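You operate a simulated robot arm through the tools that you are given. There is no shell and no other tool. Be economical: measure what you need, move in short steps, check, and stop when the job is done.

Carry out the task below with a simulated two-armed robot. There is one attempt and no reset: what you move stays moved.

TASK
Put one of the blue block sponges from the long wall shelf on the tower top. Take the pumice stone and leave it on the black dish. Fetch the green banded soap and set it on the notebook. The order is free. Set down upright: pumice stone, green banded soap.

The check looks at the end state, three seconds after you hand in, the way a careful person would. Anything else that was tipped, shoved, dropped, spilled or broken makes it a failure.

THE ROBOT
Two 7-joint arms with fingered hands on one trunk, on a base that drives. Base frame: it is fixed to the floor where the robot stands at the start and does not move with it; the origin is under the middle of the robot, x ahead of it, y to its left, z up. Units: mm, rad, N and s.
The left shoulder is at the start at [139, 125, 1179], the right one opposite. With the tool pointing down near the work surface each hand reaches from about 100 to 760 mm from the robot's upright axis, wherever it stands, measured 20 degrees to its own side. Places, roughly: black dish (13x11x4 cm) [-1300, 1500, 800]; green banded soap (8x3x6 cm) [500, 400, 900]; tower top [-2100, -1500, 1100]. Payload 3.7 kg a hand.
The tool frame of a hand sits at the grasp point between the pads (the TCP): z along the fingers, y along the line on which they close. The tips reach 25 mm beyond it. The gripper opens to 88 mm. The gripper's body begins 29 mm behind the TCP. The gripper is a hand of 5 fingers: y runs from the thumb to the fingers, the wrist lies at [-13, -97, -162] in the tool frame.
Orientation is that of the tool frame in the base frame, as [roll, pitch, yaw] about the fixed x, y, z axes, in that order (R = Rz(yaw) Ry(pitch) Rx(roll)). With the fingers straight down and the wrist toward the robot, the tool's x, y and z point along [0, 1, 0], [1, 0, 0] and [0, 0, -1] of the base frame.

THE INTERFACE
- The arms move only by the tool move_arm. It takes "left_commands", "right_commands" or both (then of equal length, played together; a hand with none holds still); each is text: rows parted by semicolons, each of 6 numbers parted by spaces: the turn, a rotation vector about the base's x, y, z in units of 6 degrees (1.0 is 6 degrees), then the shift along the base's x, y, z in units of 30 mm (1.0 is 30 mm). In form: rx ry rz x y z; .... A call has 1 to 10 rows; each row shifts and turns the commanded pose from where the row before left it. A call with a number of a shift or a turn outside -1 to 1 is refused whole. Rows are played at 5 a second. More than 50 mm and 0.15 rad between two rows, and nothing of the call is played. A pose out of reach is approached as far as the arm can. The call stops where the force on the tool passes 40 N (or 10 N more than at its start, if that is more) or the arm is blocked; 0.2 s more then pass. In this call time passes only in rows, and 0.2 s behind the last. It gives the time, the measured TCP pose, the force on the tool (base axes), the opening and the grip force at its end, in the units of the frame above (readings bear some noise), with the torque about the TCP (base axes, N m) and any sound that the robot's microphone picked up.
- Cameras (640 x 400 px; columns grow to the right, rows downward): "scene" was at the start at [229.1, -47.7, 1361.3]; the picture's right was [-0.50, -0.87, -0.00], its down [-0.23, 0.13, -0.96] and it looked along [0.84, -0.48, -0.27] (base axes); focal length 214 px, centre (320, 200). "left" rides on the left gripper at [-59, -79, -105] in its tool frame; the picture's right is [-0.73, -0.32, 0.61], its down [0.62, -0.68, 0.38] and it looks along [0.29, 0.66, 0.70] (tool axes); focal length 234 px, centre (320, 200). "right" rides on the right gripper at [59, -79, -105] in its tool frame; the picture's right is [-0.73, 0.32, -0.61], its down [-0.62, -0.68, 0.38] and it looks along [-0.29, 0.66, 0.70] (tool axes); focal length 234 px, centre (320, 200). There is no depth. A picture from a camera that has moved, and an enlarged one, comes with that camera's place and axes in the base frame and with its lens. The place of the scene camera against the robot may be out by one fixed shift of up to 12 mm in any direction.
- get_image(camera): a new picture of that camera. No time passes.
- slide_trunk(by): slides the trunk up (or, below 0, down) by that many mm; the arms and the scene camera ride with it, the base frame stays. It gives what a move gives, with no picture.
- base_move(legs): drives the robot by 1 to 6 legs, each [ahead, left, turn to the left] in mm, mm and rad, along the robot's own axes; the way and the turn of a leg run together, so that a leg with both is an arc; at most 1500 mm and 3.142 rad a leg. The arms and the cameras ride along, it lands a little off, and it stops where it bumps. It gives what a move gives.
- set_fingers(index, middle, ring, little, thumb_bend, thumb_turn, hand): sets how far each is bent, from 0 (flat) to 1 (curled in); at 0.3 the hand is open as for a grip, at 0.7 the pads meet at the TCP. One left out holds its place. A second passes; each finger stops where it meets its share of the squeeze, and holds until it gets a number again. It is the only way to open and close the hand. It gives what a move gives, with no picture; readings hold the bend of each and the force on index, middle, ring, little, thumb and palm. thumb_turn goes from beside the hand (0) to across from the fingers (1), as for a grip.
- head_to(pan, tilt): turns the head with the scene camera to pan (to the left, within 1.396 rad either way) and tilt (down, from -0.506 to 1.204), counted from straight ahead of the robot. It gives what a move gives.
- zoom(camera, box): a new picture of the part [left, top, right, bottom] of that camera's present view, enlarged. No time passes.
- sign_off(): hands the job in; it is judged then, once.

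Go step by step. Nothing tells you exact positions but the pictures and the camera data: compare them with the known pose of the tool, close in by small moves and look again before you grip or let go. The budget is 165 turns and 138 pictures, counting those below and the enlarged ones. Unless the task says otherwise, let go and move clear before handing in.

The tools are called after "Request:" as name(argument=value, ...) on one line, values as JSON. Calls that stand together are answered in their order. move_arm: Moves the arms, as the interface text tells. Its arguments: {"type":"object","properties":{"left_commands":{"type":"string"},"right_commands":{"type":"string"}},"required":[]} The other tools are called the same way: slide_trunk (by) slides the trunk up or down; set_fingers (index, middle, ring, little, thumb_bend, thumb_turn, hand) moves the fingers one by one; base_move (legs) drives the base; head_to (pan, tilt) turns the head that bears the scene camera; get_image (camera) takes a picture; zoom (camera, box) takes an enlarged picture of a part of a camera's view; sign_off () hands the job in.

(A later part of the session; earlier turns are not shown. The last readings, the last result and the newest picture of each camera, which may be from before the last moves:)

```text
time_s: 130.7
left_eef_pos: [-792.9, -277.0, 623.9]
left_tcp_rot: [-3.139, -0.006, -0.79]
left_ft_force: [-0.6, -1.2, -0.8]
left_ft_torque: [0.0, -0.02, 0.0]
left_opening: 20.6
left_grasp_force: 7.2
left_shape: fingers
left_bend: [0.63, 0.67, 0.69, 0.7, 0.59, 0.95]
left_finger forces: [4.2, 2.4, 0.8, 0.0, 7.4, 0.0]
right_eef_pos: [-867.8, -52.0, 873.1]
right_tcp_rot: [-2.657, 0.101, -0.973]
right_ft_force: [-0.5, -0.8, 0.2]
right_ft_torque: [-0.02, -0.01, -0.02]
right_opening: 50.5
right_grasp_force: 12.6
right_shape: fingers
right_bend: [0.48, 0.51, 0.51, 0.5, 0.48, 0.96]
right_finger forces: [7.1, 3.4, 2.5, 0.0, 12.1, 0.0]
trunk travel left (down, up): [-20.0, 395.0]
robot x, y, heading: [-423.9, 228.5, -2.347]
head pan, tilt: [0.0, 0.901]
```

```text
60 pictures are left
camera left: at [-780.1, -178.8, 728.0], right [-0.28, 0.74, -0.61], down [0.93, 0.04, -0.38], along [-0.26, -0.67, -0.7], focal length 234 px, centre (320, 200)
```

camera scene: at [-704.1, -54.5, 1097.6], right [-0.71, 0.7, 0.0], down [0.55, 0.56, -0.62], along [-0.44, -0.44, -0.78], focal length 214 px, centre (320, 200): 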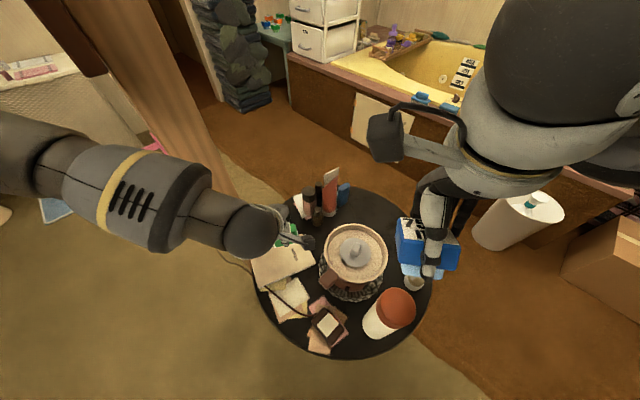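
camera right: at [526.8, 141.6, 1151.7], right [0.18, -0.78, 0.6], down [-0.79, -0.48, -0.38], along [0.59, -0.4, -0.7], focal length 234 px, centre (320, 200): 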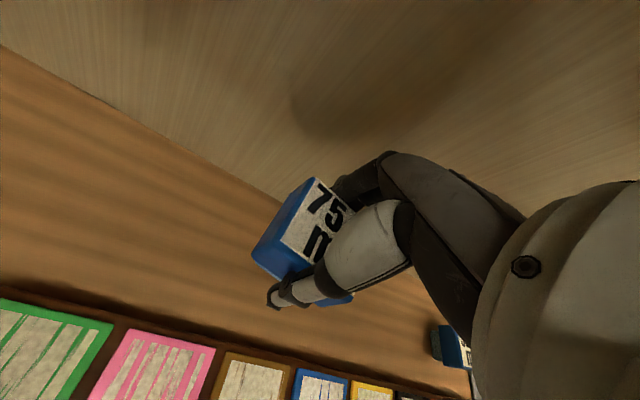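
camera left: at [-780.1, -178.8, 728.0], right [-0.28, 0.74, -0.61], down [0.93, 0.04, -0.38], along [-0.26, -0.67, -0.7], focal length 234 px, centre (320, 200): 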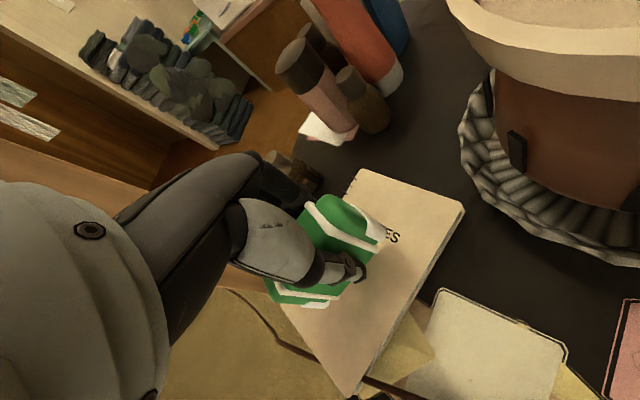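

Soap hovers above the notebook. I creep down until contact.

Request:
move_arm(left_commands="0 0 0 0 0 -0.13; 0 0 0 0 0 -0.13")

Request:
zoom(camera="left", box=[240, 150, 480, 400])

```text
time_s: 131.3
left_eef_pos: [-795.0, -277.8, 613.8]
left_tcp_rot: [-3.139, -0.007, -0.791]
left_ft_force: [-0.4, -0.4, -0.5]
left_ft_torque: [-0.03, 0.02, 0.02]
left_opening: 20.6
left_grasp_force: 7.8
left_shape: fingers
left_bend: [0.63, 0.67, 0.69, 0.7, 0.59, 0.95]
left_finger forces: [4.1, 2.5, 0.8, 0.0, 7.4, 0.0]
right_eef_pos: [-867.9, -52.2, 873.5]
right_tcp_rot: [-2.657, 0.096, -0.974]
right_ft_force: [0.5, 0.7, -0.4]
right_ft_torque: [0.0, -0.03, 0.02]
right_opening: 50.6
right_grasp_force: 12.8
right_shape: fingers
right_bend: [0.48, 0.51, 0.51, 0.5, 0.48, 0.96]
right_finger forces: [7.2, 3.3, 2.5, 0.0, 12.1, 0.1]
trunk travel left (down, up): [-20.0, 395.0]
robot x, y, heading: [-419.0, 230.5, -2.344]
head pan, tilt: [0.0, 0.901]
```

```text
1.60 times, centred on (360, 275) of left
camera zoom: at [-780.3, -179.1, 719.7], right [-0.28, 0.74, -0.61], down [0.93, 0.04, -0.38], along [-0.26, -0.67, -0.7], focal length 375 px, centre (256, 80)
```

zoom: 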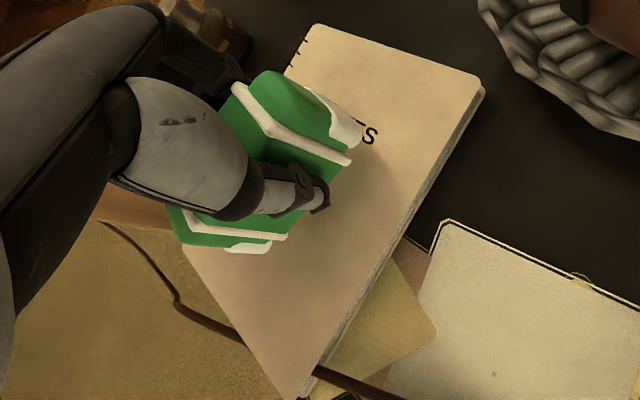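

The soap sits a bit toward the spine side; I shift ~11 mm toward the middle and go on down to contact.

Request:
move_arm(left_commands="0 0 0 0.25 0.3 0; 0 0 0 0 0 -0.1; 0 0 0 0 0 -0.1")

Request:
zoom(camera="left", box=[240, 150, 480, 400])

```text
time_s: 132.1
left_eef_pos: [-787.0, -268.1, 608.3]
left_tcp_rot: [-3.139, -0.007, -0.791]
left_ft_force: [-0.6, -0.5, -1.2]
left_ft_torque: [0.0, 0.01, 0.05]
left_opening: 20.5
left_grasp_force: 7.6
left_shape: fingers
left_bend: [0.63, 0.67, 0.69, 0.7, 0.59, 0.95]
left_finger forces: [4.1, 2.4, 0.8, 0.1, 7.4, 0.0]
right_eef_pos: [-868.1, -53.0, 874.6]
right_tcp_rot: [-2.657, 0.098, -0.973]
right_ft_force: [-0.1, -0.3, -0.2]
right_ft_torque: [-0.02, -0.01, 0.03]
right_opening: 50.6
right_grasp_force: 12.5
right_shape: fingers
right_bend: [0.48, 0.51, 0.51, 0.5, 0.48, 0.96]
right_finger forces: [7.1, 3.3, 2.6, 0.0, 12.2, 0.0]
trunk travel left (down, up): [-20.0, 395.0]
robot x, y, heading: [-421.2, 228.8, -2.348]
head pan, tilt: [0.0, 0.901]
```

```text
1.60 times, centred on (360, 275) of left
camera zoom: at [-773.1, -169.5, 713.0], right [-0.28, 0.74, -0.61], down [0.93, 0.04, -0.38], along [-0.26, -0.67, -0.7], focal length 375 px, centre (256, 80)
```

zoom: 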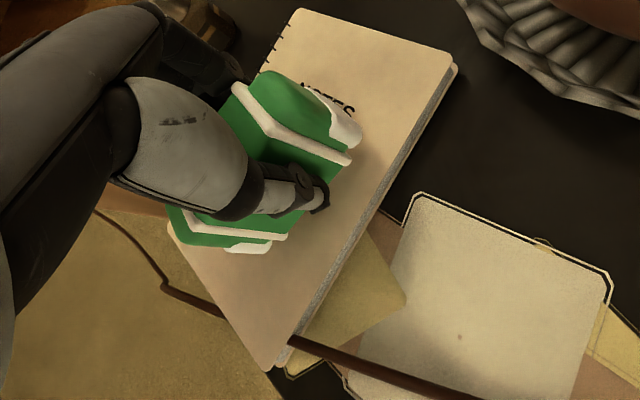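

Better centred. I keep creeping.

Request:
move_arm(left_commands="0 0 0 0 0 -0.1; 0 0 0 0 0 -0.1")

Request:
move_arm(left_commands="0 0 0 0 0 -0.1; 0 0 0 0 0 -0.05")

```text
time_s: 132.7
left_eef_pos: [-785.4, -268.9, 602.3]
left_tcp_rot: [-3.137, -0.007, -0.788]
left_ft_force: [0.4, 0.2, -0.1]
left_ft_torque: [0.0, 0.02, 0.02]
left_opening: 20.7
left_grasp_force: 8.0
left_shape: fingers
left_bend: [0.63, 0.67, 0.69, 0.7, 0.59, 0.95]
left_finger forces: [4.1, 2.5, 0.8, 0.1, 7.6, 0.0]
right_eef_pos: [-867.2, -52.0, 874.4]
right_tcp_rot: [-2.656, 0.098, -0.972]
right_ft_force: [0.4, -0.1, 0.0]
right_ft_torque: [0.02, 0.02, 0.03]
right_opening: 50.4
right_grasp_force: 12.8
right_shape: fingers
right_bend: [0.48, 0.51, 0.51, 0.5, 0.48, 0.96]
right_finger forces: [7.1, 3.4, 2.6, 0.0, 12.2, 0.0]
trunk travel left (down, up): [-20.0, 395.0]
robot x, y, heading: [-421.0, 231.3, -2.351]
head pan, tilt: [0.0, 0.901]
```

```text
time_s: 133.3
left_eef_pos: [-787.4, -267.4, 597.9]
left_tcp_rot: [-3.139, -0.008, -0.79]
left_ft_force: [0.2, -0.6, 4.9]
left_ft_torque: [-0.03, 0.02, 0.01]
left_opening: 20.2
left_grasp_force: 8.5
left_shape: fingers
left_bend: [0.63, 0.67, 0.69, 0.7, 0.59, 0.95]
left_finger forces: [4.9, 3.2, 1.3, 0.1, 8.3, 0.0]
right_eef_pos: [-867.6, -51.4, 874.2]
right_tcp_rot: [-2.656, 0.098, -0.973]
right_ft_force: [0.7, -0.4, -0.5]
right_ft_torque: [-0.02, 0.0, -0.02]
right_opening: 50.7
right_grasp_force: 12.9
right_shape: fingers
right_bend: [0.48, 0.51, 0.51, 0.5, 0.48, 0.96]
right_finger forces: [7.1, 3.3, 2.6, 0.0, 12.1, 0.0]
trunk travel left (down, up): [-20.0, 395.0]
robot x, y, heading: [-419.7, 232.7, -2.344]
head pan, tilt: [0.0, 0.901]
```

Contact (≈6 N up). I open the fingers gently.

Request:
set_fingers(hand="left", index=0.54, middle=0.54, ring=0.54, little=0.54, thumb_bend=0.5)

Request:
set_fingers(hand="left", index=0.42, middle=0.42, ring=0.42, little=0.42, thumb_bend=0.38)

Request:
zoom(camera="left", box=[240, 150, 480, 400])

```text
time_s: 134.3
left_eef_pos: [-785.8, -268.1, 597.4]
left_tcp_rot: [-3.138, -0.008, -0.792]
left_ft_force: [-0.2, -0.1, 0.6]
left_ft_torque: [0.0, 0.02, 0.0]
left_opening: 36.7
left_grasp_force: 0.1
left_shape: fingers
left_bend: [0.54, 0.54, 0.54, 0.54, 0.5, 0.97]
left_finger forces: [0.0, 0.0, 0.1, 0.0, 0.0, 0.0]
right_eef_pos: [-867.9, -52.0, 874.5]
right_tcp_rot: [-2.656, 0.097, -0.973]
right_ft_force: [0.8, -0.6, -1.0]
right_ft_torque: [0.0, 0.0, 0.02]
right_opening: 50.5
right_grasp_force: 12.5
right_shape: fingers
right_bend: [0.48, 0.51, 0.51, 0.5, 0.48, 0.96]
right_finger forces: [7.2, 3.3, 2.6, 0.0, 12.1, 0.1]
trunk travel left (down, up): [-20.0, 395.0]
robot x, y, heading: [-420.0, 233.1, -2.349]
head pan, tilt: [0.0, 0.901]
```

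```text
time_s: 135.3
left_eef_pos: [-786.6, -268.8, 597.0]
left_tcp_rot: [-3.138, -0.009, -0.792]
left_ft_force: [0.5, 0.4, 0.1]
left_ft_torque: [0.03, -0.03, 0.02]
left_opening: 63.3
left_grasp_force: 0.0
left_shape: fingers
left_bend: [0.42, 0.42, 0.42, 0.42, 0.38, 0.97]
left_finger forces: [0.0, 0.0, 0.0, 0.0, 0.0, 0.1]
right_eef_pos: [-868.3, -51.0, 874.3]
right_tcp_rot: [-2.658, 0.097, -0.976]
right_ft_force: [0.4, -0.2, 0.7]
right_ft_torque: [0.0, -0.01, -0.04]
right_opening: 50.4
right_grasp_force: 12.6
right_shape: fingers
right_bend: [0.48, 0.51, 0.51, 0.5, 0.48, 0.96]
right_finger forces: [7.1, 3.3, 2.7, 0.0, 12.1, 0.0]
trunk travel left (down, up): [-20.0, 395.0]
robot x, y, heading: [-425.9, 229.4, -2.346]
head pan, tilt: [0.0, 0.901]
```

```text
1.60 times, centred on (360, 275) of left
camera zoom: at [-773.1, -169.1, 702.2], right [-0.28, 0.74, -0.61], down [0.93, 0.04, -0.38], along [-0.26, -0.67, -0.7], focal length 375 px, centre (256, 80)
```

zoom: 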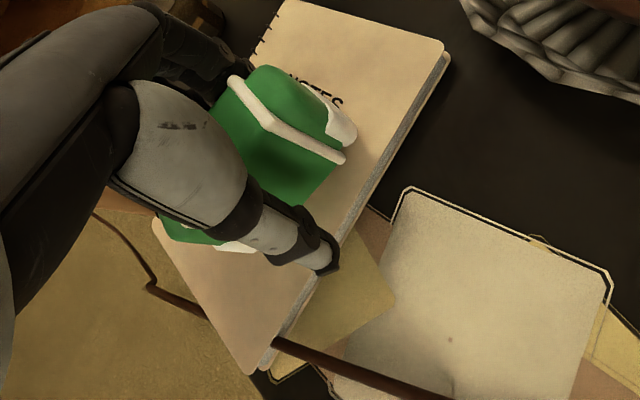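

The soap stands on its own. I raise the hand straight up.

Request:
move_arm(left_commands="0 0 0 0 0 0.6; 0 0 0 0 0 1; 0 0 0 0 0 1; 0 0 0 0 0 1; 0 0 0 0 0 1")

Request:
get_image(camera="left")

```text
time_s: 136.5
left_eef_pos: [-787.2, -266.6, 736.1]
left_tcp_rot: [-3.138, -0.005, -0.79]
left_ft_force: [0.0, -0.2, -0.3]
left_ft_torque: [0.01, 0.0, 0.01]
left_opening: 62.9
left_grasp_force: 0.0
left_shape: fingers
left_bend: [0.42, 0.42, 0.42, 0.42, 0.38, 0.97]
left_finger forces: [0.1, 0.1, 0.0, 0.0, 0.0, 0.0]
right_eef_pos: [-866.7, -51.9, 874.2]
right_tcp_rot: [-2.657, 0.097, -0.974]
right_ft_force: [-0.6, -0.2, -1.3]
right_ft_torque: [-0.01, -0.02, 0.02]
right_opening: 50.6
right_grasp_force: 12.7
right_shape: fingers
right_bend: [0.48, 0.51, 0.51, 0.5, 0.48, 0.96]
right_finger forces: [7.2, 3.3, 2.5, 0.0, 12.0, 0.1]
trunk travel left (down, up): [-20.0, 395.0]
robot x, y, heading: [-421.1, 230.9, -2.345]
head pan, tilt: [0.0, 0.901]
```

```text
56 pictures are left
camera left: at [-773.4, -168.2, 840.7], right [-0.28, 0.74, -0.61], down [0.93, 0.04, -0.38], along [-0.26, -0.67, -0.7], focal length 234 px, centre (320, 200)
```

left: 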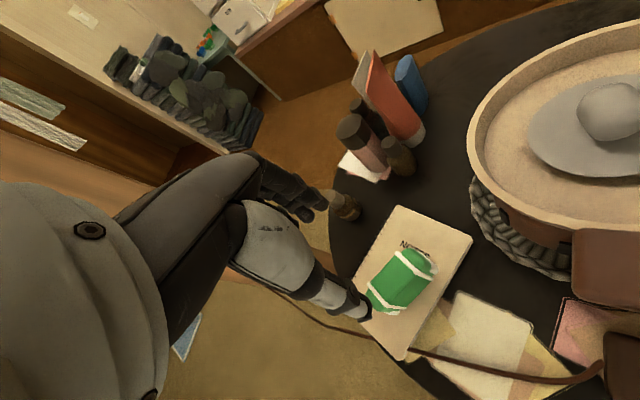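

Soap stands upright on the notebook. Next: trunk up, back away, and drive round the table's north side into the corridor toward the drawer tower.

Request:
slide_trunk(by=180)

Request:
base_move(legs=[[-120, 0, 0], [0, 0, 0.775], [0, -1010, 0]])

Request:
head_to(pan=0, tilt=0.6)

Request:
get_image(camera="scene")

```text
time_s: 138.5
left_eef_pos: [-786.7, -268.5, 913.9]
left_tcp_rot: [-3.135, -0.007, -0.79]
left_ft_force: [-0.4, -0.6, -0.3]
left_ft_torque: [-0.01, -0.03, -0.01]
left_opening: 62.9
left_grasp_force: 0.1
left_shape: fingers
left_bend: [0.42, 0.42, 0.42, 0.42, 0.38, 0.97]
left_finger forces: [0.0, 0.0, 0.0, 0.0, 0.1, 0.0]
right_eef_pos: [-868.1, -52.8, 1052.5]
right_tcp_rot: [-2.654, 0.1, -0.97]
right_ft_force: [0.9, 0.7, -0.6]
right_ft_torque: [0.04, -0.02, -0.03]
right_opening: 50.4
right_grasp_force: 12.4
right_shape: fingers
right_bend: [0.48, 0.51, 0.51, 0.5, 0.48, 0.96]
right_finger forces: [7.1, 3.3, 2.6, 0.0, 12.2, 0.0]
trunk travel left (down, up): [-200.0, 216.0]
robot x, y, heading: [-418.2, 230.8, -2.346]
head pan, tilt: [0.0, 0.901]
```

```text
time_s: 143.8
left_eef_pos: [-536.7, -286.5, 916.0]
left_tcp_rot: [-3.137, -0.009, 0.002]
left_ft_force: [0.2, -0.3, 0.6]
left_ft_torque: [-0.02, -0.01, 0.01]
left_opening: 63.2
left_grasp_force: 0.1
left_shape: fingers
left_bend: [0.42, 0.42, 0.42, 0.42, 0.38, 0.97]
left_finger forces: [0.0, 0.1, 0.0, 0.0, 0.0, 0.1]
right_eef_pos: [-746.0, -191.5, 1054.6]
right_tcp_rot: [-2.656, 0.097, -0.181]
right_ft_force: [-0.2, -0.1, 0.1]
right_ft_torque: [-0.03, 0.02, -0.01]
right_opening: 50.4
right_grasp_force: 12.7
right_shape: fingers
right_bend: [0.48, 0.51, 0.51, 0.5, 0.48, 0.96]
right_finger forces: [7.0, 3.2, 2.5, 0.1, 12.0, 0.1]
trunk travel left (down, up): [-200.0, 216.0]
robot x, y, heading: [-636.6, 324.0, -1.559]
head pan, tilt: [0.0, 0.901]
stopped in leg 3: the robot was blocked; the commanded pose is now the measured one
```

```text
time_s: 144.6
left_eef_pos: [-534.5, -287.0, 914.4]
left_tcp_rot: [-3.137, -0.006, 0.001]
left_ft_force: [1.5, 0.5, 0.0]
left_ft_torque: [0.0, 0.0, -0.02]
left_opening: 63.2
left_grasp_force: 0.1
left_shape: fingers
left_bend: [0.42, 0.42, 0.42, 0.42, 0.38, 0.97]
left_finger forces: [0.0, 0.1, 0.0, 0.0, 0.0, 0.0]
right_eef_pos: [-745.8, -192.9, 1053.4]
right_tcp_rot: [-2.656, 0.099, -0.181]
right_ft_force: [-0.3, -0.3, -1.3]
right_ft_torque: [-0.01, 0.0, 0.01]
right_opening: 50.5
right_grasp_force: 12.2
right_shape: fingers
right_bend: [0.48, 0.51, 0.51, 0.5, 0.48, 0.96]
right_finger forces: [7.1, 3.3, 2.5, 0.1, 12.0, 0.1]
trunk travel left (down, up): [-200.0, 216.0]
robot x, y, heading: [-635.0, 320.2, -1.557]
head pan, tilt: [0.0, 0.6]
```

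```text
55 pictures are left
camera scene: at [-633.6, 82.5, 1331.1], right [-1.0, -0.01, 0.0], down [-0.01, 0.57, -0.82], along [0.01, -0.82, -0.57], focal length 214 px, centre (320, 200)
```

scene: 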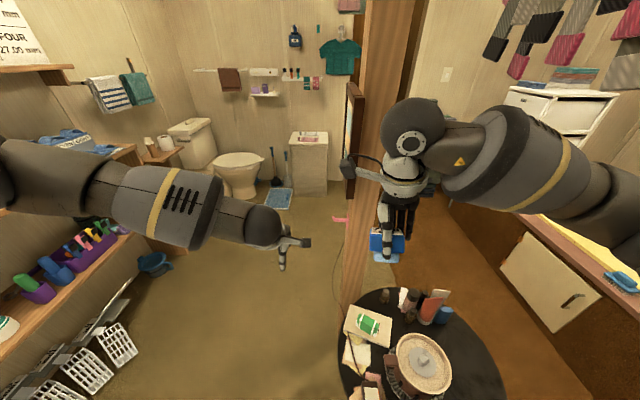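

The drive was blocked at x≈-636 though I passed there before. I look right and down to see why.

Request:
head_to(pan=-1.0, tilt=0.9)

Request:
get_image(camera="scene")

```text
time_s: 145.9
left_eef_pos: [-534.3, -287.0, 915.0]
left_tcp_rot: [-3.135, -0.008, 0.001]
left_ft_force: [0.4, 0.1, -0.5]
left_ft_torque: [0.01, -0.03, -0.03]
left_opening: 63.2
left_grasp_force: 0.0
left_shape: fingers
left_bend: [0.42, 0.42, 0.42, 0.42, 0.38, 0.97]
left_finger forces: [0.0, 0.1, 0.1, 0.0, 0.0, 0.0]
right_eef_pos: [-746.1, -192.6, 1053.3]
right_tcp_rot: [-2.655, 0.097, -0.18]
right_ft_force: [-0.1, -0.2, -0.2]
right_ft_torque: [0.0, 0.02, -0.01]
right_opening: 50.3
right_grasp_force: 12.6
right_shape: fingers
right_bend: [0.48, 0.51, 0.51, 0.5, 0.48, 0.96]
right_finger forces: [7.0, 3.2, 2.7, 0.1, 11.9, 0.0]
trunk travel left (down, up): [-200.0, 216.0]
robot x, y, heading: [-634.5, 322.7, -1.555]
head pan, tilt: [-1.0, 0.901]
```

```text
54 pictures are left
camera scene: at [-697.8, 129.0, 1306.4], right [-0.55, 0.83, 0.0], down [0.65, 0.43, -0.62], along [-0.52, -0.34, -0.78], focal length 214 px, centre (320, 200)
```

scene: 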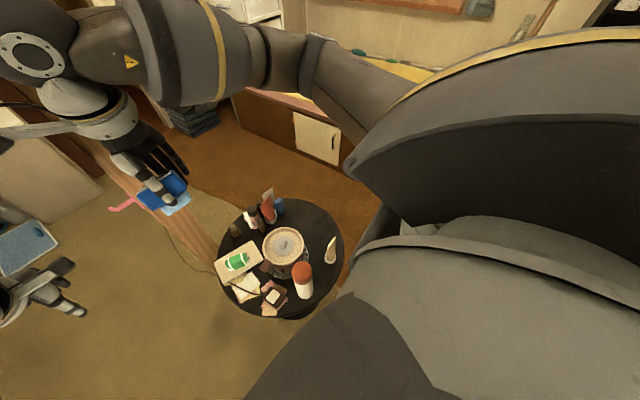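

The base's front-right corner just meets the table edge (items on it stand undisturbed). I back off 130 mm before going along, checking halfway.

Request:
base_move(legs=[[-130, 0, 0], [0, -720, 0]])

Request:
head_to(pan=0, tilt=0.8)

Request:
get_image(camera="scene")

```text
time_s: 150.7
left_eef_pos: [-1248.8, -166.6, 914.6]
left_tcp_rot: [-3.136, -0.009, 0.003]
left_ft_force: [-0.1, 0.3, 0.4]
left_ft_torque: [0.02, -0.02, 0.02]
left_opening: 63.0
left_grasp_force: 0.1
left_shape: fingers
left_bend: [0.42, 0.42, 0.42, 0.42, 0.38, 0.97]
left_finger forces: [0.0, 0.0, 0.0, 0.0, 0.0, 0.0]
right_eef_pos: [-1458.8, -72.3, 1052.9]
right_tcp_rot: [-2.655, 0.098, -0.181]
right_ft_force: [-0.4, 0.5, -0.3]
right_ft_torque: [0.01, 0.01, -0.02]
right_opening: 50.1
right_grasp_force: 12.3
right_shape: fingers
right_bend: [0.48, 0.51, 0.51, 0.5, 0.48, 0.96]
right_finger forces: [7.0, 3.3, 2.6, 0.0, 12.0, 0.0]
trunk travel left (down, up): [-200.0, 216.0]
robot x, y, heading: [-1349.2, 444.3, -1.556]
head pan, tilt: [-1.0, 0.901]
```

```text
time_s: 151.9
left_eef_pos: [-1247.5, -166.7, 915.8]
left_tcp_rot: [-3.138, -0.009, 0.003]
left_ft_force: [0.4, -0.1, -0.8]
left_ft_torque: [-0.05, 0.04, -0.04]
left_opening: 63.0
left_grasp_force: 0.1
left_shape: fingers
left_bend: [0.42, 0.42, 0.42, 0.42, 0.38, 0.97]
left_finger forces: [0.0, 0.1, 0.1, 0.1, 0.1, 0.0]
right_eef_pos: [-1458.6, -72.8, 1054.0]
right_tcp_rot: [-2.655, 0.098, -0.181]
right_ft_force: [0.0, 0.8, -0.5]
right_ft_torque: [-0.01, 0.01, -0.02]
right_opening: 50.4
right_grasp_force: 12.4
right_shape: fingers
right_bend: [0.48, 0.51, 0.51, 0.5, 0.48, 0.96]
right_finger forces: [7.0, 3.3, 2.6, 0.0, 12.0, 0.1]
trunk travel left (down, up): [-200.0, 216.0]
robot x, y, heading: [-1346.3, 441.8, -1.552]
head pan, tilt: [0.0, 0.799]
```

```text
53 pictures are left
camera scene: at [-1346.5, 210.2, 1314.3], right [-1.0, -0.01, 0.0], down [-0.01, 0.72, -0.7], along [0.01, -0.7, -0.72], focal length 214 px, centre (320, 200)
```

scene: 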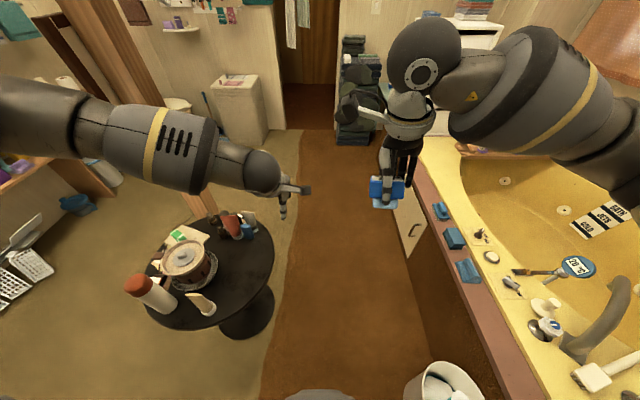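

The west corridor is narrow (trash can, table), so I take the open east side: back along north of the table, then south between bench and post.

Request:
base_move(legs=[[0, 1245, 0], [500, 0, 0]])

Request:
head_to(pan=0, tilt=0.6)

Request:
get_image(camera="scene")

```text
time_s: 160.9
left_eef_pos: [31.7, -647.7, 914.9]
left_tcp_rot: [-3.136, -0.008, 0.016]
left_ft_force: [-0.1, -0.3, -0.1]
left_ft_torque: [0.0, 0.0, -0.03]
left_opening: 63.1
left_grasp_force: 0.0
left_shape: fingers
left_bend: [0.42, 0.42, 0.42, 0.42, 0.38, 0.97]
left_finger forces: [0.0, 0.1, 0.0, 0.1, 0.0, 0.0]
right_eef_pos: [-181.2, -556.4, 1053.0]
right_tcp_rot: [-2.656, 0.099, -0.165]
right_ft_force: [0.2, 0.1, -1.2]
right_ft_torque: [0.02, 0.01, 0.0]
right_opening: 50.6
right_grasp_force: 13.2
right_shape: fingers
right_bend: [0.48, 0.51, 0.51, 0.5, 0.48, 0.96]
right_finger forces: [7.0, 3.3, 2.7, 0.1, 12.0, 0.0]
trunk travel left (down, up): [-200.0, 216.0]
robot x, y, heading: [-79.0, -38.6, -1.537]
head pan, tilt: [0.0, 0.799]
```

```text
time_s: 161.6
left_eef_pos: [32.4, -646.4, 916.7]
left_tcp_rot: [-3.137, -0.009, 0.016]
left_ft_force: [-0.5, -0.2, 0.3]
left_ft_torque: [-0.02, -0.04, -0.02]
left_opening: 62.9
left_grasp_force: 0.1
left_shape: fingers
left_bend: [0.42, 0.42, 0.42, 0.42, 0.38, 0.97]
left_finger forces: [0.0, 0.0, 0.0, 0.1, 0.1, 0.0]
right_eef_pos: [-180.7, -556.4, 1052.3]
right_tcp_rot: [-2.656, 0.099, -0.165]
right_ft_force: [0.9, -0.2, -0.6]
right_ft_torque: [0.0, 0.02, 0.02]
right_opening: 50.6
right_grasp_force: 12.6
right_shape: fingers
right_bend: [0.48, 0.51, 0.51, 0.5, 0.48, 0.96]
right_finger forces: [7.0, 3.3, 2.6, 0.0, 12.0, 0.1]
trunk travel left (down, up): [-200.0, 216.0]
robot x, y, heading: [-80.2, -40.7, -1.537]
head pan, tilt: [0.0, 0.6]
```

```text
52 pictures are left
camera scene: at [-72.6, -279.2, 1331.1], right [-1.0, -0.03, 0.0], down [-0.02, 0.57, -0.82], along [0.02, -0.82, -0.57], focal length 214 px, centre (320, 200)
```

scene: 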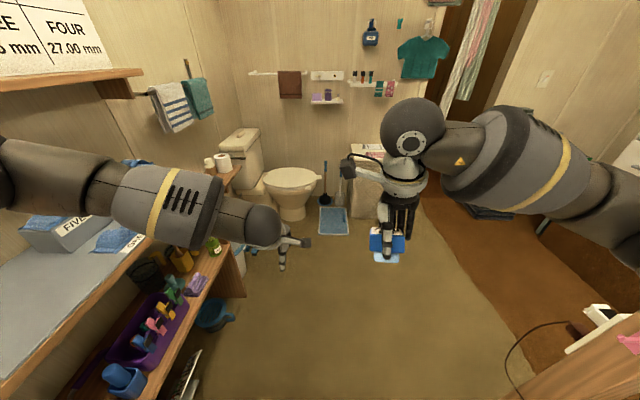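

Elbows are high (z≈1180) and clear of bench and post. I go on south.

Request:
base_move(legs=[[960, 0, 0], [0, 0, -1.3]])

Request:
get_image(camera="scene")

```text
time_s: 169.8
left_eef_pos: [-590.1, -1296.1, 915.6]
left_tcp_rot: [-3.136, -0.009, -1.25]
left_ft_force: [-0.5, -0.2, 0.5]
left_ft_torque: [-0.01, 0.0, -0.01]
left_opening: 63.1
left_grasp_force: 0.1
left_shape: fingers
left_bend: [0.42, 0.42, 0.42, 0.42, 0.38, 0.97]
left_finger forces: [0.0, 0.1, 0.0, 0.0, 0.1, 0.1]
right_eef_pos: [-568.5, -1066.1, 1053.4]
right_tcp_rot: [-2.656, 0.099, -1.43]
right_ft_force: [0.5, 0.2, -1.2]
right_ft_torque: [0.04, 0.02, -0.03]
right_opening: 50.1
right_grasp_force: 12.1
right_shape: fingers
right_bend: [0.48, 0.52, 0.51, 0.5, 0.48, 0.96]
right_finger forces: [6.8, 3.2, 2.7, 0.0, 11.7, 0.0]
trunk travel left (down, up): [-200.0, 216.0]
robot x, y, heading: [-44.0, -1009.0, -2.803]
head pan, tilt: [0.0, 0.6]
```

```text
51 pictures are left
camera scene: at [-271.5, -1089.6, 1331.1], right [-0.33, 0.94, 0.0], down [0.53, 0.19, -0.83], along [-0.78, -0.27, -0.56], focal length 214 px, centre (320, 200)
```

scene: 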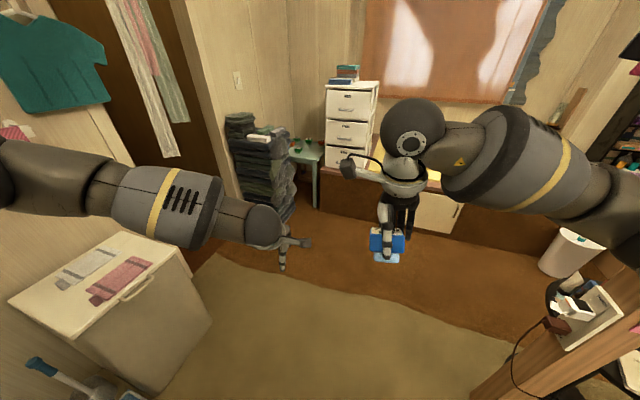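

The tower with drawers is ahead, books at the back of its top. I drive toward (-1400,-1240).

Request:
base_move(legs=[[0, 0, -0.167], [1300, 0, 0]])

Request:
head_to(pan=0, tilt=0.4)

Request:
get_image(camera="scene")

```text
time_s: 176.5
left_eef_pos: [-1873.4, -1425.7, 909.1]
left_tcp_rot: [-3.118, -0.011, -1.406]
left_ft_force: [-0.1, -0.4, -0.5]
left_ft_torque: [0.01, 0.02, -0.01]
left_opening: 62.9
left_grasp_force: 0.0
left_shape: fingers
left_bend: [0.42, 0.42, 0.42, 0.42, 0.38, 0.97]
left_finger forces: [0.0, 0.1, 0.0, 0.1, 0.0, 0.0]
right_eef_pos: [-1820.6, -1202.9, 1052.2]
right_tcp_rot: [-2.654, 0.098, -1.584]
right_ft_force: [0.3, 0.5, -0.2]
right_ft_torque: [0.03, -0.02, -0.02]
right_opening: 49.9
right_grasp_force: 12.6
right_shape: fingers
right_bend: [0.48, 0.52, 0.51, 0.5, 0.48, 0.96]
right_finger forces: [6.7, 3.2, 2.6, 0.1, 11.6, 0.0]
trunk travel left (down, up): [-200.0, 216.0]
robot x, y, heading: [-1292.4, -1230.3, -2.96]
head pan, tilt: [0.0, 0.6]
stopped in leg 2: the robot was blocked; the commanded pose is now the measured one
```

```text
time_s: 177.2
left_eef_pos: [-1871.7, -1425.7, 910.2]
left_tcp_rot: [-3.119, -0.01, -1.409]
left_ft_force: [-0.1, -0.7, 0.6]
left_ft_torque: [0.02, 0.02, -0.01]
left_opening: 63.4
left_grasp_force: 0.4
left_shape: fingers
left_bend: [0.42, 0.42, 0.42, 0.42, 0.38, 0.97]
left_finger forces: [0.1, 0.0, 0.0, 0.0, 0.0, 0.2]
right_eef_pos: [-1818.6, -1202.0, 1053.8]
right_tcp_rot: [-2.655, 0.099, -1.586]
right_ft_force: [-0.4, 0.2, -0.2]
right_ft_torque: [0.0, 0.01, -0.03]
right_opening: 50.1
right_grasp_force: 12.2
right_shape: fingers
right_bend: [0.48, 0.52, 0.51, 0.5, 0.48, 0.96]
right_finger forces: [6.8, 3.2, 2.5, 0.1, 11.5, 0.1]
trunk travel left (down, up): [-200.0, 216.0]
robot x, y, heading: [-1290.0, -1229.2, -2.96]
head pan, tilt: [0.0, 0.4]
```

```text
50 pictures are left
camera scene: at [-1534.5, -1273.2, 1349.3], right [-0.18, 0.98, 0.0], down [0.38, 0.07, -0.92], along [-0.91, -0.16, -0.39], focal length 214 px, centre (320, 200)
```

scene: 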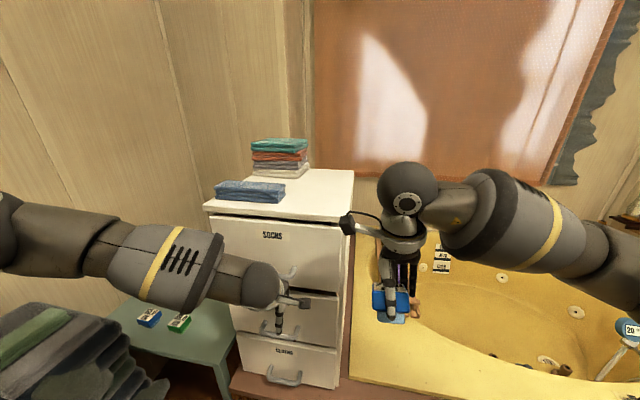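

My left hand's fingers touched the tower front, so I back off, retract the left hand, and raise the trunk. The free spot on the tower top is about (-2060,-1360), top z≈1140.

Request:
base_move(legs=[[-150, 0, 0]])

Request:
move_arm(left_commands="0 0 0 1 -0.3 0; 0 0 0 1 -0.3 0; 0 0 0 1 -0.3 0; 0 0 0 1 -0.3 0; 0 0 0 1 -0.3 0; 0 0 0 1 -0.3 0; 0 0 0 1 -0.3 0; 0 0 0 1 0 0; 0 0 0 1 0 0", right_commands="-0.2 0.8 0 0 0 0.3; -0.2 0.8 0 0 0 0.3; -0.2 0.8 0 0 0 0.3; -0.2 0.8 0 0 0 0.3; -0.15 0.8 0 0 0 0.3; 0 0.65 0 0 0 0.3; 0 0 0 0 0 0.3; 0 0 0 0 0 0; 0 0 0 0 0 0")

Request:
slide_trunk(by=200)

Request:
head_to(pan=0, tilt=0.7)

Request:
get_image(camera="scene")

```text
time_s: 178.6
left_eef_pos: [-1726.7, -1399.1, 908.8]
left_tcp_rot: [-3.12, -0.011, -1.408]
left_ft_force: [0.0, -0.8, -1.0]
left_ft_torque: [-0.01, -0.01, 0.03]
left_opening: 63.0
left_grasp_force: 0.0
left_shape: fingers
left_bend: [0.42, 0.42, 0.42, 0.42, 0.38, 0.97]
left_finger forces: [0.1, 0.1, 0.0, 0.0, 0.0, 0.1]
right_eef_pos: [-1673.6, -1175.9, 1053.2]
right_tcp_rot: [-2.656, 0.1, -1.587]
right_ft_force: [0.3, -0.6, -0.4]
right_ft_torque: [-0.01, 0.03, 0.01]
right_opening: 50.3
right_grasp_force: 12.2
right_shape: fingers
right_bend: [0.48, 0.52, 0.51, 0.5, 0.48, 0.96]
right_finger forces: [6.8, 3.2, 2.6, 0.0, 11.4, 0.0]
trunk travel left (down, up): [-200.0, 216.0]
robot x, y, heading: [-1152.4, -1202.0, -2.967]
head pan, tilt: [0.0, 0.4]
```

```text
time_s: 180.6
left_eef_pos: [-1537.4, -1480.4, 859.8]
left_tcp_rot: [-3.117, -0.011, -1.41]
left_ft_force: [0.7, -0.1, 0.3]
left_ft_torque: [0.0, -0.02, 0.0]
left_opening: 63.3
left_grasp_force: 0.1
left_shape: fingers
left_bend: [0.42, 0.42, 0.42, 0.42, 0.38, 0.97]
left_finger forces: [0.0, 0.1, 0.1, 0.0, 0.0, 0.0]
left hand out of reach, approached as far as the arm can: row 6, 7, 8, 9
right_eef_pos: [-1673.4, -1175.3, 1116.9]
right_tcp_rot: [-3.14, -0.016, -1.605]
right_ft_force: [-1.2, 0.4, -0.1]
right_ft_torque: [0.0, 0.03, -0.02]
right_opening: 49.9
right_grasp_force: 12.1
right_shape: fingers
right_bend: [0.48, 0.52, 0.51, 0.5, 0.48, 0.96]
right_finger forces: [6.7, 3.3, 2.5, 0.0, 11.9, 0.1]
trunk travel left (down, up): [-200.0, 216.0]
robot x, y, heading: [-1147.6, -1200.3, -2.965]
head pan, tilt: [0.0, 0.4]
```

```text
time_s: 182.8
left_eef_pos: [-1538.2, -1480.5, 1058.9]
left_tcp_rot: [-3.118, -0.01, -1.409]
left_ft_force: [-0.9, -0.7, 0.1]
left_ft_torque: [0.03, 0.0, 0.01]
left_opening: 63.4
left_grasp_force: 0.1
left_shape: fingers
left_bend: [0.42, 0.42, 0.42, 0.42, 0.38, 0.97]
left_finger forces: [0.0, 0.1, 0.0, 0.0, 0.0, 0.0]
right_eef_pos: [-1674.5, -1175.9, 1315.6]
right_tcp_rot: [-3.141, -0.016, -1.605]
right_ft_force: [-0.1, 0.9, -0.6]
right_ft_torque: [-0.03, 0.01, -0.01]
right_opening: 49.9
right_grasp_force: 11.9
right_shape: fingers
right_bend: [0.48, 0.52, 0.51, 0.5, 0.48, 0.96]
right_finger forces: [6.7, 3.2, 2.5, 0.1, 11.8, 0.0]
trunk travel left (down, up): [-400.0, 15.0]
robot x, y, heading: [-1149.1, -1203.4, -2.969]
head pan, tilt: [0.0, 0.4]
```

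```text
time_s: 183.6
left_eef_pos: [-1538.6, -1479.7, 1060.0]
left_tcp_rot: [-3.118, -0.01, -1.41]
left_ft_force: [-0.6, 0.6, -0.2]
left_ft_torque: [-0.02, -0.01, -0.03]
left_opening: 62.8
left_grasp_force: 0.2
left_shape: fingers
left_bend: [0.42, 0.42, 0.42, 0.42, 0.38, 0.97]
left_finger forces: [0.0, 0.0, 0.0, 0.0, 0.0, 0.0]
right_eef_pos: [-1674.1, -1174.8, 1315.6]
right_tcp_rot: [-3.141, -0.016, -1.604]
right_ft_force: [0.8, -0.2, -1.3]
right_ft_torque: [0.0, -0.02, 0.0]
right_opening: 50.0
right_grasp_force: 11.7
right_shape: fingers
right_bend: [0.48, 0.52, 0.51, 0.5, 0.48, 0.96]
right_finger forces: [6.6, 3.1, 2.4, 0.1, 11.8, 0.1]
trunk travel left (down, up): [-400.0, 15.0]
robot x, y, heading: [-1145.8, -1199.7, -2.96]
head pan, tilt: [0.0, 0.7]
```

```text
49 pictures are left
camera scene: at [-1272.5, -1225.8, 1528.3], right [-0.18, 0.98, 0.0], down [0.63, 0.11, -0.77], along [-0.75, -0.14, -0.64], focal length 214 px, centre (320, 200)
```

scene: 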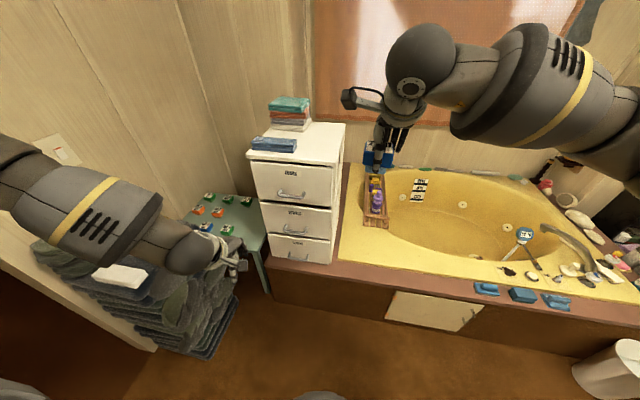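

The tower top (z≈1142) has a free area around (-2050,-1362). I drive 260 ahead and 100 left with the sponge held high.

Request:
base_move(legs=[[0, 100, 0], [260, 0, 0]])

Request:
get_image(camera="scene")

Request:
get_image(camera="right")

```text
time_s: 186.2
left_eef_pos: [-1772.2, -1626.7, 1058.5]
left_tcp_rot: [-3.12, -0.01, -1.405]
left_ft_force: [0.8, 0.2, 0.6]
left_ft_torque: [-0.01, -0.04, 0.0]
left_opening: 63.0
left_grasp_force: 0.0
left_shape: fingers
left_bend: [0.42, 0.42, 0.42, 0.42, 0.38, 0.97]
left_finger forces: [0.1, 0.0, 0.0, 0.1, 0.0, 0.1]
right_eef_pos: [-1909.8, -1322.3, 1316.1]
right_tcp_rot: [-3.141, -0.017, -1.6]
right_ft_force: [-0.3, -0.1, -0.3]
right_ft_torque: [0.03, -0.04, 0.01]
right_opening: 50.0
right_grasp_force: 12.1
right_shape: fingers
right_bend: [0.48, 0.52, 0.51, 0.5, 0.48, 0.96]
right_finger forces: [6.8, 3.1, 2.5, 0.0, 11.8, 0.0]
trunk travel left (down, up): [-400.0, 15.0]
robot x, y, heading: [-1381.4, -1346.2, -2.956]
head pan, tilt: [0.0, 0.7]
```

```text
48 pictures are left
camera scene: at [-1507.5, -1371.3, 1528.2], right [-0.18, 0.98, 0.0], down [0.63, 0.12, -0.76], along [-0.75, -0.14, -0.64], focal length 214 px, centre (320, 200)
```

scene: 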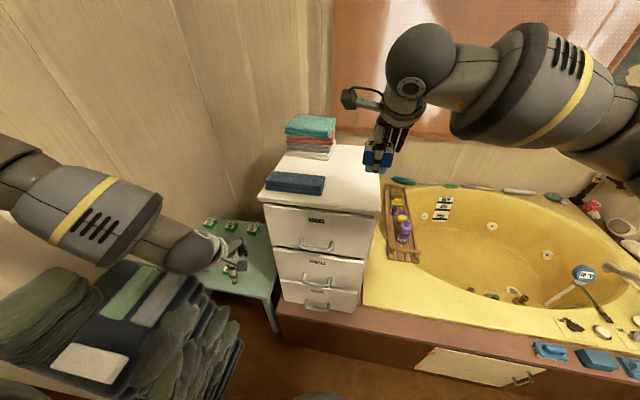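

```text
47 pictures are left
camera right: at [-1832.0, -1381.9, 1422.1], right [-0.3, 0.74, 0.6], down [0.7, 0.6, -0.39], along [-0.65, 0.3, -0.7], focal length 234 px, centre (320, 200)
```

right: 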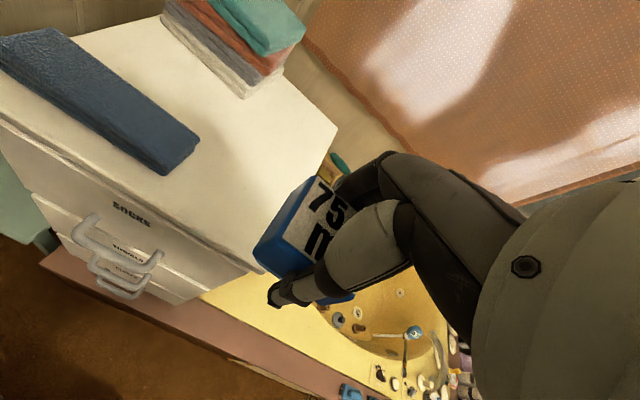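

Both cameras agree. I move over the free area at (-2060,-1372).

Request:
move_arm(right_commands="0 0 0 -0.83 -0.28 -0.2; 0 0 0 -0.83 -0.28 -0.4; 0 0 0 -0.83 -0.28 -0.5; 0 0 0 -0.83 -0.28 -0.6; 0 0 0 -0.83 -0.28 -0.6; 0 0 0 -0.83 -0.28 -0.8")

Request:
get_image(camera="right")

Request:
zoom(camera="scene", box=[240, 80, 440, 205])

```text
time_s: 187.6
left_eef_pos: [-1773.0, -1627.8, 1057.5]
left_tcp_rot: [-3.118, -0.01, -1.404]
left_ft_force: [-0.2, -0.6, -0.1]
left_ft_torque: [0.0, -0.02, 0.01]
left_opening: 63.4
left_grasp_force: 0.2
left_shape: fingers
left_bend: [0.42, 0.42, 0.42, 0.42, 0.38, 0.97]
left_finger forces: [0.0, 0.1, 0.0, 0.0, 0.0, 0.2]
right_eef_pos: [-2059.4, -1373.6, 1222.1]
right_tcp_rot: [-3.139, -0.013, -1.6]
right_ft_force: [-0.6, 0.2, -0.6]
right_ft_torque: [-0.01, 0.01, 0.0]
right_opening: 50.1
right_grasp_force: 12.0
right_shape: fingers
right_bend: [0.48, 0.52, 0.51, 0.5, 0.48, 0.96]
right_finger forces: [6.7, 3.2, 2.5, 0.1, 11.7, 0.0]
trunk travel left (down, up): [-400.0, 15.0]
robot x, y, heading: [-1380.5, -1349.5, -2.956]
head pan, tilt: [0.0, 0.7]
```

```text
46 pictures are left
camera right: at [-1982.6, -1433.0, 1327.9], right [-0.3, 0.74, 0.6], down [0.7, 0.6, -0.39], along [-0.65, 0.3, -0.7], focal length 234 px, centre (320, 200)
```

right: 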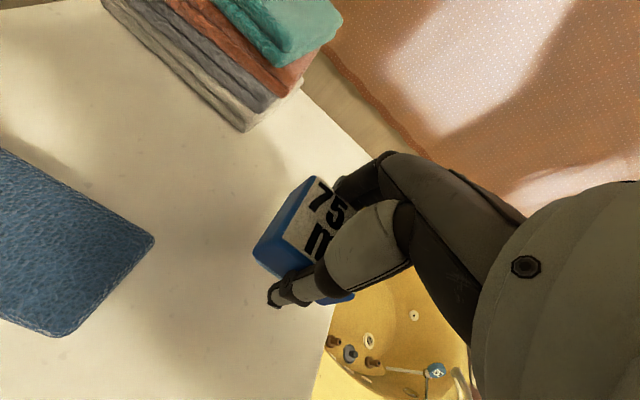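

```text
3.20 times, centred on (340, 142) of scene
camera zoom: at [-1508.0, -1371.9, 1528.2], right [-0.18, 0.98, 0.0], down [0.63, 0.12, -0.76], along [-0.75, -0.14, -0.64], focal length 686 px, centre (256, 384)
```

zoom: 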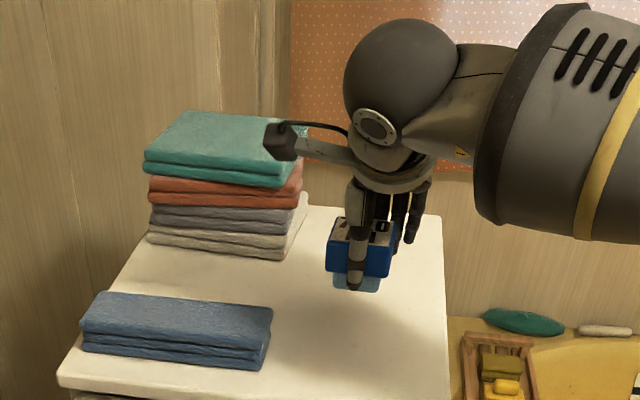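

The sponge is over bare top surface. I lower until contact.

Request:
move_arm(right_commands="0 0 0 0 0 -0.4; 0 0 0 0 0 -0.25; 0 0 0 0 0 -0.15")

Request:
move_arm(right_commands="0 0 0 0 0 -0.12; 0 0 0 0 0 -0.12")

Request:
zoom(camera="scene", box=[240, 80, 440, 205])

```text
time_s: 188.4
left_eef_pos: [-1771.4, -1626.2, 1058.1]
left_tcp_rot: [-3.119, -0.011, -1.405]
left_ft_force: [0.1, -0.4, 0.3]
left_ft_torque: [0.0, 0.04, 0.03]
left_opening: 63.3
left_grasp_force: 0.1
left_shape: fingers
left_bend: [0.42, 0.42, 0.42, 0.42, 0.38, 0.97]
left_finger forces: [0.0, 0.1, 0.0, 0.0, 0.1, 0.0]
right_eef_pos: [-2057.5, -1373.1, 1197.7]
right_tcp_rot: [-3.14, -0.014, -1.6]
right_ft_force: [-1.0, 0.4, -0.8]
right_ft_torque: [0.0, 0.0, -0.03]
right_opening: 50.0
right_grasp_force: 12.5
right_shape: fingers
right_bend: [0.48, 0.52, 0.51, 0.5, 0.48, 0.96]
right_finger forces: [6.7, 3.2, 2.6, 0.0, 11.9, 0.1]
trunk travel left (down, up): [-400.0, 15.0]
robot x, y, heading: [-1381.3, -1350.3, -2.958]
head pan, tilt: [0.0, 0.7]
```

```text
time_s: 189.0
left_eef_pos: [-1771.4, -1625.7, 1058.8]
left_tcp_rot: [-3.119, -0.01, -1.405]
left_ft_force: [-1.3, 0.4, -0.2]
left_ft_torque: [0.02, -0.02, 0.02]
left_opening: 63.3
left_grasp_force: 0.2
left_shape: fingers
left_bend: [0.42, 0.42, 0.42, 0.42, 0.38, 0.97]
left_finger forces: [0.0, 0.0, 0.0, 0.0, 0.0, 0.0]
right_eef_pos: [-2058.5, -1372.4, 1192.3]
right_tcp_rot: [-3.14, -0.016, -1.602]
right_ft_force: [-0.2, 0.3, -0.9]
right_ft_torque: [-0.02, -0.01, 0.0]
right_opening: 50.3
right_grasp_force: 12.2
right_shape: fingers
right_bend: [0.48, 0.52, 0.51, 0.5, 0.48, 0.96]
right_finger forces: [6.7, 3.2, 2.6, 0.0, 11.8, 0.0]
trunk travel left (down, up): [-400.0, 15.0]
robot x, y, heading: [-1380.6, -1348.2, -2.957]
head pan, tilt: [0.0, 0.7]
```

```text
3.20 times, centred on (340, 142) of scene
camera zoom: at [-1507.1, -1371.2, 1528.3], right [-0.18, 0.98, 0.0], down [0.63, 0.12, -0.76], along [-0.75, -0.14, -0.64], focal length 686 px, centre (256, 384)
```

zoom: 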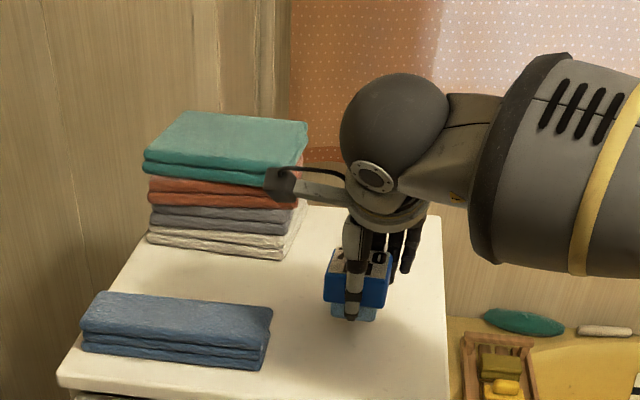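

Still just above; I continue in small steps.

Request:
move_arm(right_commands="0 0 0 0 0 -0.1; 0 0 0 0 0 -0.1; 0 0 0 0 0 -0.1")

Request:
move_arm(right_commands="0 0 0 0 0 -0.1; 0 0 0 0 0 -0.1")

```text
time_s: 189.8
left_eef_pos: [-1771.2, -1626.6, 1060.2]
left_tcp_rot: [-3.12, -0.01, -1.406]
left_ft_force: [0.0, -0.4, 0.3]
left_ft_torque: [-0.01, -0.03, 0.04]
left_opening: 62.9
left_grasp_force: 0.1
left_shape: fingers
left_bend: [0.42, 0.42, 0.42, 0.42, 0.38, 0.97]
left_finger forces: [0.0, 0.0, 0.1, 0.0, 0.0, 0.1]
right_eef_pos: [-2057.5, -1373.0, 1183.8]
right_tcp_rot: [-3.139, -0.016, -1.602]
right_ft_force: [0.1, 0.7, -0.1]
right_ft_torque: [-0.01, -0.05, 0.04]
right_opening: 49.8
right_grasp_force: 12.6
right_shape: fingers
right_bend: [0.48, 0.52, 0.51, 0.5, 0.48, 0.96]
right_finger forces: [6.7, 3.1, 2.5, 0.0, 11.8, 0.0]
trunk travel left (down, up): [-400.0, 15.0]
robot x, y, heading: [-1383.0, -1348.1, -2.957]
head pan, tilt: [0.0, 0.7]
```

```text
time_s: 190.4
left_eef_pos: [-1772.0, -1625.6, 1059.2]
left_tcp_rot: [-3.118, -0.009, -1.406]
left_ft_force: [0.7, 0.5, -0.3]
left_ft_torque: [0.0, -0.01, 0.02]
left_opening: 63.1
left_grasp_force: 0.0
left_shape: fingers
left_bend: [0.42, 0.42, 0.42, 0.42, 0.38, 0.97]
left_finger forces: [0.1, 0.0, 0.0, 0.1, 0.0, 0.0]
right_eef_pos: [-2058.2, -1372.1, 1177.5]
right_tcp_rot: [-3.141, -0.015, -1.601]
right_ft_force: [-0.1, -0.1, -0.5]
right_ft_torque: [-0.01, 0.0, 0.03]
right_opening: 50.1
right_grasp_force: 11.8
right_shape: fingers
right_bend: [0.48, 0.52, 0.51, 0.5, 0.48, 0.96]
right_finger forces: [6.7, 3.2, 2.5, 0.1, 11.8, 0.0]
trunk travel left (down, up): [-400.0, 15.0]
robot x, y, heading: [-1380.0, -1349.4, -2.961]
head pan, tilt: [0.0, 0.7]
```

Request:
move_arm(right_commands="0 0 0 0 0 -0.1; 0 0 0 0 0 -0.1")

Request:
zoom(camera="scene", box=[290, 110, 410, 190])

```text
time_s: 191.0
left_eef_pos: [-1771.8, -1626.8, 1058.6]
left_tcp_rot: [-3.12, -0.01, -1.405]
left_ft_force: [1.0, 0.2, 0.1]
left_ft_torque: [0.0, -0.02, 0.0]
left_opening: 63.0
left_grasp_force: 0.1
left_shape: fingers
left_bend: [0.42, 0.42, 0.42, 0.42, 0.38, 0.97]
left_finger forces: [0.0, 0.1, 0.0, 0.1, 0.1, 0.0]
right_eef_pos: [-2058.6, -1373.5, 1171.3]
right_tcp_rot: [-3.139, -0.017, -1.6]
right_ft_force: [0.3, 0.1, -0.9]
right_ft_torque: [0.01, 0.0, 0.04]
right_opening: 50.0
right_grasp_force: 12.1
right_shape: fingers
right_bend: [0.48, 0.52, 0.51, 0.5, 0.48, 0.96]
right_finger forces: [6.7, 3.2, 2.5, 0.0, 11.7, 0.0]
trunk travel left (down, up): [-400.0, 15.0]
robot x, y, heading: [-1381.7, -1350.5, -2.959]
head pan, tilt: [0.0, 0.7]
```

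```text
5.00 times, centred on (350, 150) of scene
camera zoom: at [-1507.0, -1371.2, 1528.3], right [-0.18, 0.98, 0.0], down [0.63, 0.12, -0.76], along [-0.75, -0.14, -0.64], focal length 1072 px, centre (170, 450)
```

zoom: 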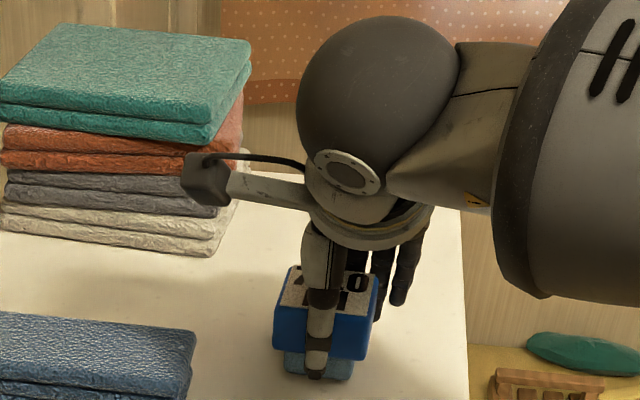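

No contact yet; the top is a bit lower than guessed. I continue.

Request:
move_arm(right_commands="0 0 0 0 0 -0.1; 0 0 0 0 0 -0.1; 0 0 0 0 0 -0.1")

Request:
move_arm(right_commands="0 0 0 0 0 -0.1; 0 0 0 0 0 -0.1")

Request:
zoom(camera="scene", box=[290, 110, 410, 190])

```text
time_s: 191.8
left_eef_pos: [-1768.8, -1626.2, 1059.3]
left_tcp_rot: [-3.122, -0.012, -1.407]
left_ft_force: [0.0, 0.2, 0.8]
left_ft_torque: [0.01, 0.02, -0.01]
left_opening: 63.2
left_grasp_force: 0.1
left_shape: fingers
left_bend: [0.42, 0.42, 0.42, 0.42, 0.38, 0.97]
left_finger forces: [0.0, 0.0, 0.1, 0.0, 0.0, 0.1]
right_eef_pos: [-2057.7, -1374.1, 1167.3]
right_tcp_rot: [3.136, -0.019, -1.6]
right_ft_force: [2.9, 0.7, 20.9]
right_ft_torque: [-0.08, 0.29, -0.03]
right_opening: 50.0
right_grasp_force: 14.1
right_shape: fingers
right_bend: [0.48, 0.52, 0.51, 0.5, 0.49, 0.96]
right_finger forces: [9.5, 1.6, 1.9, 0.0, 14.7, 0.0]
trunk travel left (down, up): [-400.0, 15.0]
robot x, y, heading: [-1384.1, -1346.0, -2.963]
head pan, tilt: [0.0, 0.7]
```

```text
time_s: 192.4
left_eef_pos: [-1768.6, -1625.9, 1060.6]
left_tcp_rot: [-3.124, -0.011, -1.406]
left_ft_force: [0.2, 0.2, 0.8]
left_ft_torque: [-0.02, -0.04, -0.01]
left_opening: 63.2
left_grasp_force: 0.1
left_shape: fingers
left_bend: [0.42, 0.42, 0.42, 0.42, 0.38, 0.97]
left_finger forces: [0.0, 0.0, 0.0, 0.0, 0.1, 0.0]
right_eef_pos: [-2057.7, -1373.4, 1162.9]
right_tcp_rot: [3.134, -0.021, -1.601]
right_ft_force: [2.0, 1.5, 32.7]
right_ft_torque: [-0.15, 0.12, -0.02]
right_opening: 51.0
right_grasp_force: 15.7
right_shape: fingers
right_bend: [0.46, 0.53, 0.52, 0.5, 0.5, 0.96]
right_finger forces: [12.8, 1.2, 1.4, 0.0, 15.6, 0.0]
trunk travel left (down, up): [-400.0, 15.0]
robot x, y, heading: [-1378.5, -1349.9, -2.96]
head pan, tilt: [0.0, 0.7]
```

```text
5.00 times, centred on (350, 150) of scene
camera zoom: at [-1502.7, -1370.8, 1528.8], right [-0.18, 0.98, 0.0], down [0.63, 0.12, -0.77], along [-0.75, -0.14, -0.64], focal length 1072 px, centre (170, 450)
```

zoom: 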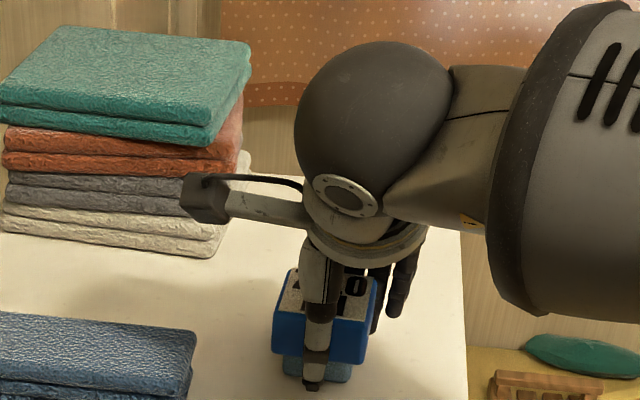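

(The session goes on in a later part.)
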